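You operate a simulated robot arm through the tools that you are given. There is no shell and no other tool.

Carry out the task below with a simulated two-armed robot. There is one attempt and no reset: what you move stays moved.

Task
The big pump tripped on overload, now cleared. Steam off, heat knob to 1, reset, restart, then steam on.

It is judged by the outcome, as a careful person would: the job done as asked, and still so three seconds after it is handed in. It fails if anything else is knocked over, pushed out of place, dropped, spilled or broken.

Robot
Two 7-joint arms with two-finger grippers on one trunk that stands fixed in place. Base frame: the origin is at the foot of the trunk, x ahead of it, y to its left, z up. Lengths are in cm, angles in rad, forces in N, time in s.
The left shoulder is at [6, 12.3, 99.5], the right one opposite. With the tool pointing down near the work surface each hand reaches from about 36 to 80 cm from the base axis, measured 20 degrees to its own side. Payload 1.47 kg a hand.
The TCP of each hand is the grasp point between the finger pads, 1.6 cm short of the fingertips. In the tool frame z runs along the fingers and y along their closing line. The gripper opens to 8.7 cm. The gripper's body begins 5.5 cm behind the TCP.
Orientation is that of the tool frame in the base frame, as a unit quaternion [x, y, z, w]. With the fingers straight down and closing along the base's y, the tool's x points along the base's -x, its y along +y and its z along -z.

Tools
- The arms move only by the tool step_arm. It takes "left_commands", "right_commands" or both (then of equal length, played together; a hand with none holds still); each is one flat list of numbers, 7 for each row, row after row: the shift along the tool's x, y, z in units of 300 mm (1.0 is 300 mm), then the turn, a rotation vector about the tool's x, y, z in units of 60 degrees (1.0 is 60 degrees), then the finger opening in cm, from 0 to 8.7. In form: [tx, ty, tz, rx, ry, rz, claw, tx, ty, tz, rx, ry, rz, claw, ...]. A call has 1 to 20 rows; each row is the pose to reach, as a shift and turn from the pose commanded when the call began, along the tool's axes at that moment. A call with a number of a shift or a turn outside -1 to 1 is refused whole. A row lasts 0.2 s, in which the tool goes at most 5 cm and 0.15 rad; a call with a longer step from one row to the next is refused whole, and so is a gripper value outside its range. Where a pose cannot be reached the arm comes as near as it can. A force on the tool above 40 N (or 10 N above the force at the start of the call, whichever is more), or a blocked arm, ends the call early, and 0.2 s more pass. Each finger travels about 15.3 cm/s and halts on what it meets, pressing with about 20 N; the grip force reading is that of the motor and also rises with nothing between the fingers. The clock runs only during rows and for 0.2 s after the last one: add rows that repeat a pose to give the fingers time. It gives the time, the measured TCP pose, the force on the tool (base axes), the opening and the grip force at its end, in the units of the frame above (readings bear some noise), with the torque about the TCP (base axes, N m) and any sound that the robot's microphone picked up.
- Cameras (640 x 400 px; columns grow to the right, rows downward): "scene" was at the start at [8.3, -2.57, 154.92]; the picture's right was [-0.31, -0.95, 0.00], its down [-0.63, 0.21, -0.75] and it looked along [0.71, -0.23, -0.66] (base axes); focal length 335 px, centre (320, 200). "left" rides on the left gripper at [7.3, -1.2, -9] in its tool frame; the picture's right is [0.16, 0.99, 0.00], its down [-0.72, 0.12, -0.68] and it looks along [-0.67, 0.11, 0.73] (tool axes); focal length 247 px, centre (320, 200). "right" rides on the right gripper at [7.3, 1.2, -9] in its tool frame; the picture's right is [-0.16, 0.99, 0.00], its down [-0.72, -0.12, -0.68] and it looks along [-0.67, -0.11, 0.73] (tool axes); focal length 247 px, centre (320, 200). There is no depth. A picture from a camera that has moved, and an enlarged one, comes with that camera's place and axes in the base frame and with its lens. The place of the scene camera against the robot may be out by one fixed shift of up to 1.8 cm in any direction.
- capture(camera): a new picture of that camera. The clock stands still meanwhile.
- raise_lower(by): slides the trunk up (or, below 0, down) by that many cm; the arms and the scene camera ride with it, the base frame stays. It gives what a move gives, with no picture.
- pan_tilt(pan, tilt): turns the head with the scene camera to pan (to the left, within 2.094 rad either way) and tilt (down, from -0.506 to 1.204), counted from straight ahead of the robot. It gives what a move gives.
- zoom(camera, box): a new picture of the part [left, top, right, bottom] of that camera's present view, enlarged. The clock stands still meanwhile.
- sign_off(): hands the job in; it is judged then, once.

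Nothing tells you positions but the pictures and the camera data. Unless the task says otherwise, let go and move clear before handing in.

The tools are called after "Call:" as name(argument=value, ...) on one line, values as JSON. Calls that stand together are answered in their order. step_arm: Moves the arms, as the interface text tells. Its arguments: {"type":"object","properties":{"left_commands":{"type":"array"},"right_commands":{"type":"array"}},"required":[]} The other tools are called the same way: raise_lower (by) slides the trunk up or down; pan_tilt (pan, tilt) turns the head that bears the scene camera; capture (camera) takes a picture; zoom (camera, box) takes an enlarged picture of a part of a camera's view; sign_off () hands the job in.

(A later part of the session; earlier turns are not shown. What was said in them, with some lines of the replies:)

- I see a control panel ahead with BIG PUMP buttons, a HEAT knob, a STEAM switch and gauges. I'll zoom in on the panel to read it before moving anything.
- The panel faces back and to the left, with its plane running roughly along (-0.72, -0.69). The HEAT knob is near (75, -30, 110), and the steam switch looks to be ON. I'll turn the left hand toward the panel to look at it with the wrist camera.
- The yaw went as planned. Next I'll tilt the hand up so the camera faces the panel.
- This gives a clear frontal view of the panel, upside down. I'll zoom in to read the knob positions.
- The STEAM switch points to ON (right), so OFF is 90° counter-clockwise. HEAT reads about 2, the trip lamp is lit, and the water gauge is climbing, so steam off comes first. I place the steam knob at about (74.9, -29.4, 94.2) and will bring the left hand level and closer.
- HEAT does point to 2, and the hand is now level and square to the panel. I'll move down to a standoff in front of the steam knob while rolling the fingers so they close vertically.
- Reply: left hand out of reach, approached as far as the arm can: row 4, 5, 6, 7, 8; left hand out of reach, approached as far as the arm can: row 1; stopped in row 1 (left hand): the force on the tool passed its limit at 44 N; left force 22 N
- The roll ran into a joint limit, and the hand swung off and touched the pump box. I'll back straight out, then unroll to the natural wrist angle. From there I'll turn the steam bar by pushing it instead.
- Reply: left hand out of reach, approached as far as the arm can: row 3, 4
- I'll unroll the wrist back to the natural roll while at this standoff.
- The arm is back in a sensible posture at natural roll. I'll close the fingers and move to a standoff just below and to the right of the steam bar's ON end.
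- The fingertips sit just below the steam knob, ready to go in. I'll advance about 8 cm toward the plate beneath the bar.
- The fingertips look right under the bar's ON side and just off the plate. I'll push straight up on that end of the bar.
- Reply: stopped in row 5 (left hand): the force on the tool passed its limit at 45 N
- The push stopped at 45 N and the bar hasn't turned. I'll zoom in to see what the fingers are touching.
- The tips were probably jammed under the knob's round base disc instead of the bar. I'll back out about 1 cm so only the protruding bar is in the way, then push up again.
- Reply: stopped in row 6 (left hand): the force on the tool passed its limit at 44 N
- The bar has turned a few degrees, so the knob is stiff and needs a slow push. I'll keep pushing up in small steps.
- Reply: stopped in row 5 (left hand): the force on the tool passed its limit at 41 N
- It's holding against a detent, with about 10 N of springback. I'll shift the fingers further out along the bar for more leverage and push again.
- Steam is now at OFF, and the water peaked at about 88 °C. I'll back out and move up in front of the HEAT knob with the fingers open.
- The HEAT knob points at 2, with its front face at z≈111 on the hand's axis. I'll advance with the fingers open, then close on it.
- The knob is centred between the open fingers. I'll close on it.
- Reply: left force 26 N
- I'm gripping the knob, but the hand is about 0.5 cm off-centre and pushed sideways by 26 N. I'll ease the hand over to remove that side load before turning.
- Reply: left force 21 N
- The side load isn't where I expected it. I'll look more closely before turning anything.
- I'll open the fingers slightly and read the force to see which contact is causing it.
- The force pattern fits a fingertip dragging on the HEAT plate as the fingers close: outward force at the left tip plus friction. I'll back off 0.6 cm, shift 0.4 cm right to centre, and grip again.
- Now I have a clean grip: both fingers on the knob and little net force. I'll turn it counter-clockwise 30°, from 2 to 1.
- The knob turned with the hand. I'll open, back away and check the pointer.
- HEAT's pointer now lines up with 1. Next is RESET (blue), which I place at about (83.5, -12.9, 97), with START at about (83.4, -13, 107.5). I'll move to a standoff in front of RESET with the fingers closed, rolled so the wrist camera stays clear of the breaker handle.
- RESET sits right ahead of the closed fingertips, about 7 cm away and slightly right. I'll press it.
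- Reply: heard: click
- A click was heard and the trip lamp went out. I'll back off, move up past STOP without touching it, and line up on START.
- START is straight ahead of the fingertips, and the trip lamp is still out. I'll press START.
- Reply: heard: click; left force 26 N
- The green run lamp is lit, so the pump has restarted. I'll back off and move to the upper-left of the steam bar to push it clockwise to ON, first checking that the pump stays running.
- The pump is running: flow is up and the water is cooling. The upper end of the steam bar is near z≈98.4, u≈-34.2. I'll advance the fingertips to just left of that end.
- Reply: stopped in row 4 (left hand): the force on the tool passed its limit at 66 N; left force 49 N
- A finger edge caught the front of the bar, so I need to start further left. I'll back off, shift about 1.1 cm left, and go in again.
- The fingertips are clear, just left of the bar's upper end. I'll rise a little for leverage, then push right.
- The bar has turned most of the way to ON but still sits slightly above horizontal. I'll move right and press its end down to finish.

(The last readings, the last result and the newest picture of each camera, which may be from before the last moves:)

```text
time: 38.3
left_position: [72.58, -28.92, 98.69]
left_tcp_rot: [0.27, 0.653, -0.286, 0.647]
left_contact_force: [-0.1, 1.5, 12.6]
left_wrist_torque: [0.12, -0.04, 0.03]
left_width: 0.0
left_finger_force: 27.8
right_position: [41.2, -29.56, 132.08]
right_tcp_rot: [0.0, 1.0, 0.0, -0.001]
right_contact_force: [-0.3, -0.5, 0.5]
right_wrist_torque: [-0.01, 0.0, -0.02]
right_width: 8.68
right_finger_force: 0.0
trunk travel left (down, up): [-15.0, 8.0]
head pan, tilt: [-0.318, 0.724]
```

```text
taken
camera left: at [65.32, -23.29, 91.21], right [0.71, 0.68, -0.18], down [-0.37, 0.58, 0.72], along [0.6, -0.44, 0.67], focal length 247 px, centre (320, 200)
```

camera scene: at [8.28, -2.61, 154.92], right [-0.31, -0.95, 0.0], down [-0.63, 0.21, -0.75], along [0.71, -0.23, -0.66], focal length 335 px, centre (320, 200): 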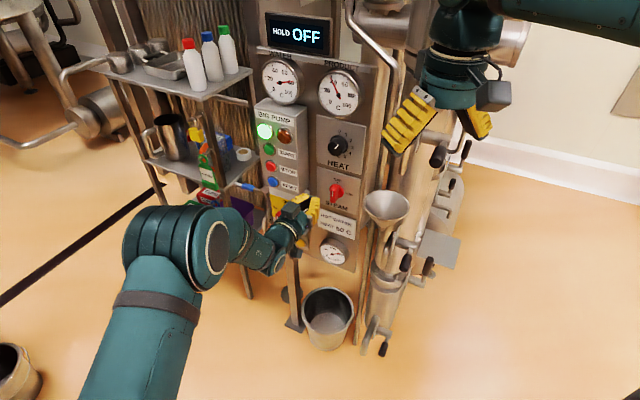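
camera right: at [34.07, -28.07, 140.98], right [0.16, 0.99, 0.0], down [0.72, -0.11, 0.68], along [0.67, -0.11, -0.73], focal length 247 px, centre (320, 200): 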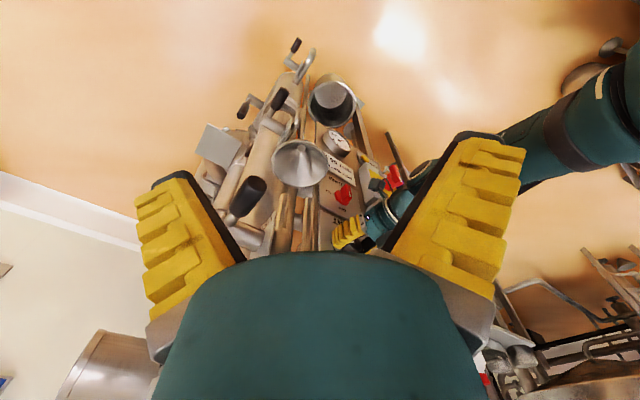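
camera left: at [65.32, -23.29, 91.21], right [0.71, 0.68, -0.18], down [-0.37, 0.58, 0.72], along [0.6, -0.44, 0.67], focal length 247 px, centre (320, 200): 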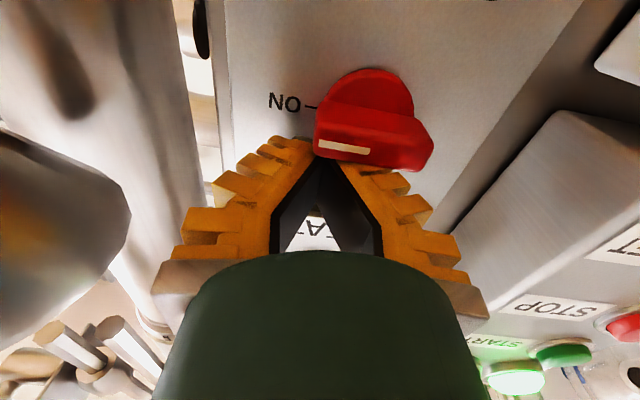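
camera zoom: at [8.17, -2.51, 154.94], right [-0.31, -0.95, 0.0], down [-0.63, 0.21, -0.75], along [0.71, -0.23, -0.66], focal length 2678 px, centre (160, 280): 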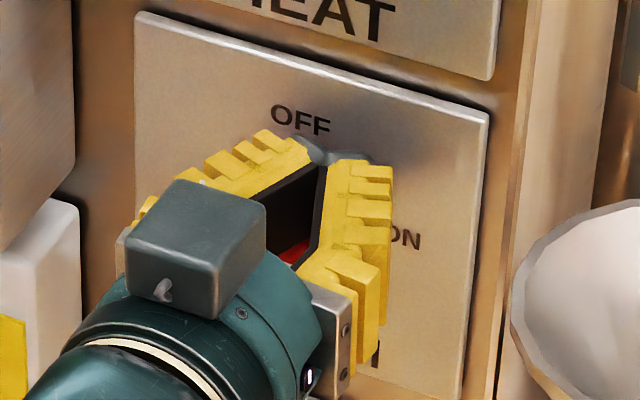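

The bar now looks level at ON, with the hand pressing against the stop. I'll lift off, withdraw and check everything.

Call:
step_arm(left_commands=[-0.03, 0, 0, 0, 0, 0, 0, -0.04, 0, -0.03, 0, 0, 0, 0, -0.04, 0, -0.15, 0, 0, 0, 0, -0.04, 0, -0.3, 0, 0, 0, 0, -0.04, 0.05, -0.45, 0, 0, 0, 0, -0.04, 0.15, -0.55, 0, 0, 0, 0])

Call:
capture(camera="scene")

Call:
zoom(camera="scene", box=[315, 165, 365, 215])

Call:
capture(camera="left")

Call:
zoom(camera="scene", box=[240, 40, 380, 270])

```text
time: 39.7
left_position: [64.42, -14.02, 99.17]
left_tcp_rot: [0.271, 0.656, -0.285, 0.645]
left_contact_force: [0.3, 0.3, -0.3]
left_wrist_torque: [0.02, 0.01, -0.02]
left_width: 0.01
left_finger_force: 27.8
right_position: [41.34, -29.56, 131.91]
right_tcp_rot: [0.0, 1.0, 0.001, 0.0]
right_contact_force: [1.0, 0.3, -0.9]
right_wrist_torque: [-0.04, 0.05, 0.0]
right_width: 8.7
right_finger_force: 0.1
trunk travel left (down, up): [-15.0, 8.0]
head pan, tilt: [-0.318, 0.724]
```

```text
taken
camera scene: at [8.32, -2.5, 154.92], right [-0.31, -0.95, 0.0], down [-0.63, 0.21, -0.75], along [0.71, -0.23, -0.66], focal length 335 px, centre (320, 200)
```

scene: 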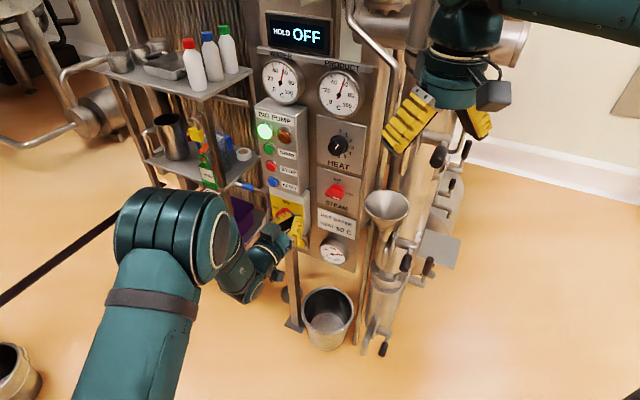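

```text
8.00 times, centred on (340, 190) of scene
camera zoom: at [8.32, -2.5, 154.92], right [-0.31, -0.95, 0.0], down [-0.63, 0.21, -0.75], along [0.71, -0.23, -0.66], focal length 2678 px, centre (160, 280)
```

zoom: 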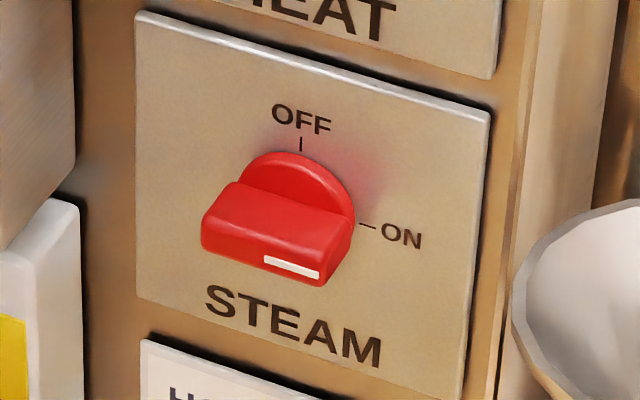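

```text
taken
camera left: at [57.18, -8.33, 91.82], right [0.71, 0.68, -0.18], down [-0.37, 0.58, 0.72], along [0.6, -0.45, 0.66], focal length 247 px, centre (320, 200)
```

left: 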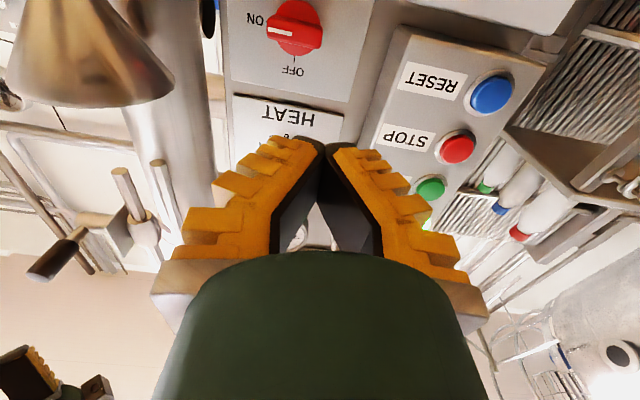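

```text
1.74 times, centred on (310, 155) of scene
camera zoom: at [8.32, -2.5, 154.92], right [-0.31, -0.95, 0.0], down [-0.63, 0.21, -0.75], along [0.71, -0.23, -0.66], focal length 582 px, centre (337, 278)
```

zoom: 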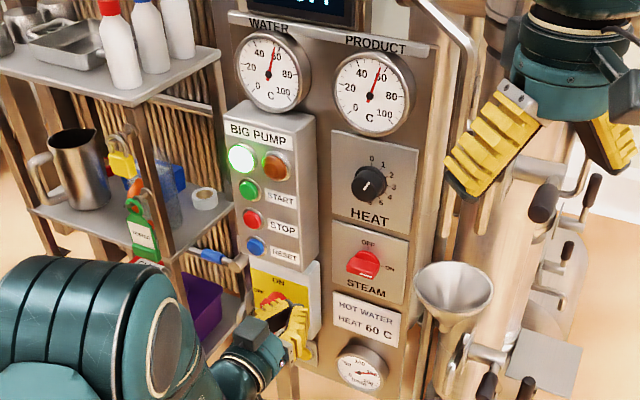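

Steam is back at ON and the pump is running, with water and product both near 60. I'll move the arm well clear and do a last check of HEAT, steam and the lamps.

Call:
step_arm(left_commands=[0, 0, -0.1, 0, 0, 0, 0, 0, 0, -0.2, 0, 0, 0, 2, 0, 0, -0.3, 0, 0, 0, 4, 0, 0.03, -0.4, 0, 0, 0, 6, 0, 0.05, -0.5, 0, 0, 0, 8, 0, 0.05, -0.5, 0, 0, 0, 8, 0, 0.05, -0.5, 0, 0, 0, 8, 0, 0.05, -0.5, 0, 0, 0, 8, 0, 0.05, -0.5, 0, 0, 0, 8, 0, 0.05, -0.5, 0, 0, 0, 8, 0, 0.05, -0.5, 0, 0, 0, 8, 0, 0.05, -0.5, 0, 0, 0, 8])

Call:
capture(camera="scene")

Call:
zoom(camera="scene", box=[250, 100, 370, 220])

Call:
zoom(camera="scene", box=[325, 127, 361, 163])

Call:
zoom(camera="scene", box=[250, 180, 370, 270])

Call:
zoom(camera="scene", box=[220, 0, 400, 112])

```text
time: 42.3
left_position: [55.08, -2.06, 99.3]
left_tcp_rot: [0.271, 0.656, -0.286, 0.644]
left_contact_force: [-0.4, 1.0, -0.5]
left_wrist_torque: [0.01, 0.0, 0.03]
left_width: 8.15
left_finger_force: 1.1
right_position: [41.42, -29.54, 132.13]
right_tcp_rot: [0.001, 1.0, 0.0, 0.0]
right_contact_force: [0.0, 0.3, 0.8]
right_wrist_torque: [-0.01, -0.01, 0.0]
right_width: 8.7
right_finger_force: 0.0
trunk travel left (down, up): [-15.0, 8.0]
head pan, tilt: [-0.318, 0.724]
```

```text
taken
camera scene: at [8.3, -2.58, 154.92], right [-0.31, -0.95, 0.0], down [-0.63, 0.21, -0.75], along [0.71, -0.23, -0.66], focal length 335 px, centre (320, 200)
```

scene: 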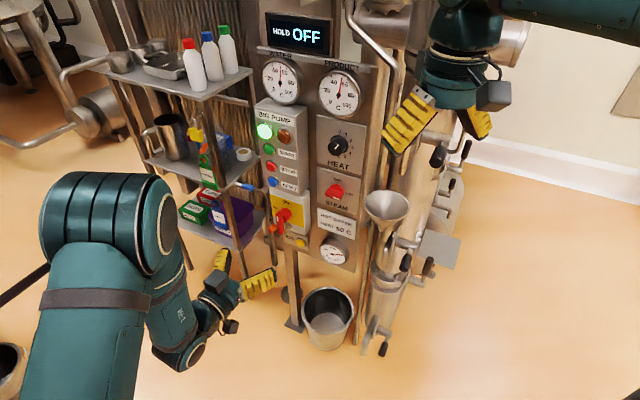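

```text
3.33 times, centred on (310, 160) of scene
camera zoom: at [8.3, -2.58, 154.92], right [-0.31, -0.95, 0.0], down [-0.63, 0.21, -0.75], along [0.71, -0.23, -0.66], focal length 1116 px, centre (353, 333)
```

zoom: 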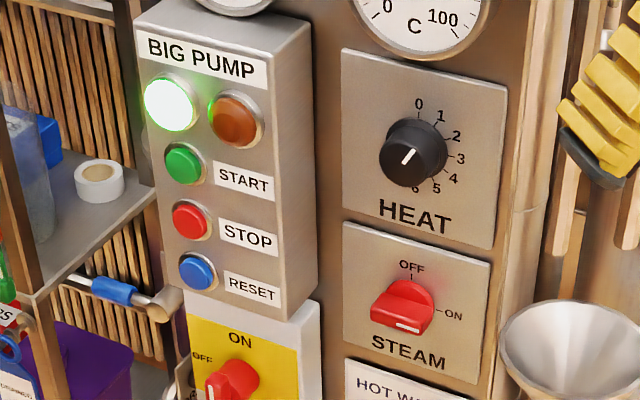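

```text
11.11 times, centred on (343, 145) of scene
camera zoom: at [8.3, -2.58, 154.92], right [-0.31, -0.95, 0.0], down [-0.63, 0.21, -0.75], along [0.71, -0.23, -0.66], focal length 3720 px, centre (64, 811)
```

zoom: 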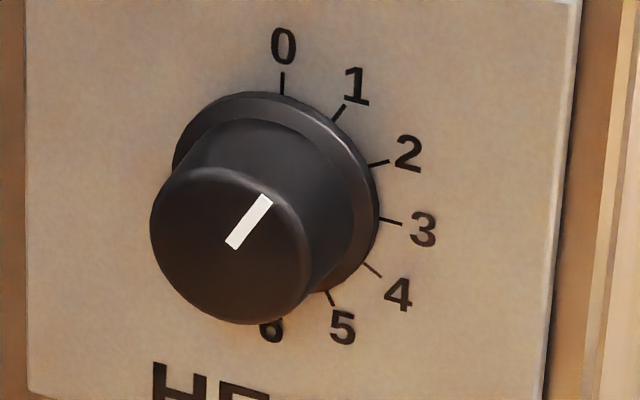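

```text
4.44 times, centred on (310, 225) of scene
camera zoom: at [8.3, -2.58, 154.92], right [-0.31, -0.95, 0.0], down [-0.63, 0.21, -0.75], along [0.71, -0.23, -0.66], focal length 1488 px, centre (364, 89)
```

zoom: 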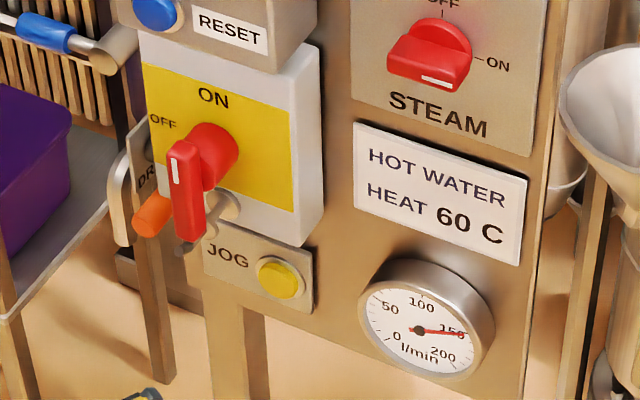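

```text
3.56 times, centred on (310, 56) of scene
camera zoom: at [8.3, -2.58, 154.92], right [-0.31, -0.95, 0.0], down [-0.63, 0.21, -0.75], along [0.71, -0.23, -0.66], focal length 1190 px, centre (356, 712)
```

zoom: 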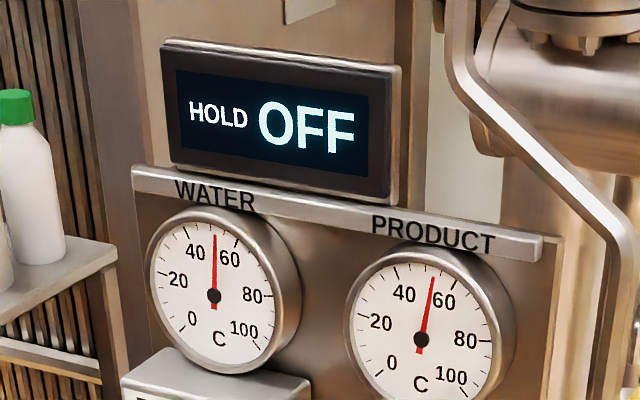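

The final check is good: the run lamp is green and the trip lamp is out. HEAT points to 1, STEAM is ON, the breaker is still ON and flow is about 150 l/min. Nothing else has been disturbed and the arm is clear, so I'm handing in.

Call:
sign_off()

```text
The job is handed in.
```

The big pump is running again with steam on. I did the steps in the order you gave: steam off, HEAT to 1, reset, restart, then steam on.

At the last check before I handed the job in:

| Item | State |
|---|---|
| Pump | green run lamp lit, trip lamp out |
| HEAT | pointer on 1 (it was at 2 when I started) |
| STEAM | ON |
| Breaker | still ON |
| Flow | about 150 l/min |
| Water and product | both about 50–55 °C |

- **Water temperature:** steam was on with no flow when I started, and I was slow to turn the knob. The water climbed from about 43 °C to about 88 °C before I got steam off. It cooled once the pump restarted.
- **Contact with the pump box:** early on, the left hand bumped the pump box at about 44 N while I was lining up. I backed off and saw no damage, and nothing moved.
- **Contact with the knobs:** the hand also hit the front of the steam knob at about 66 N before I turned it back on. One fingertip also dragged on the HEAT plate. I saw no damage from either.
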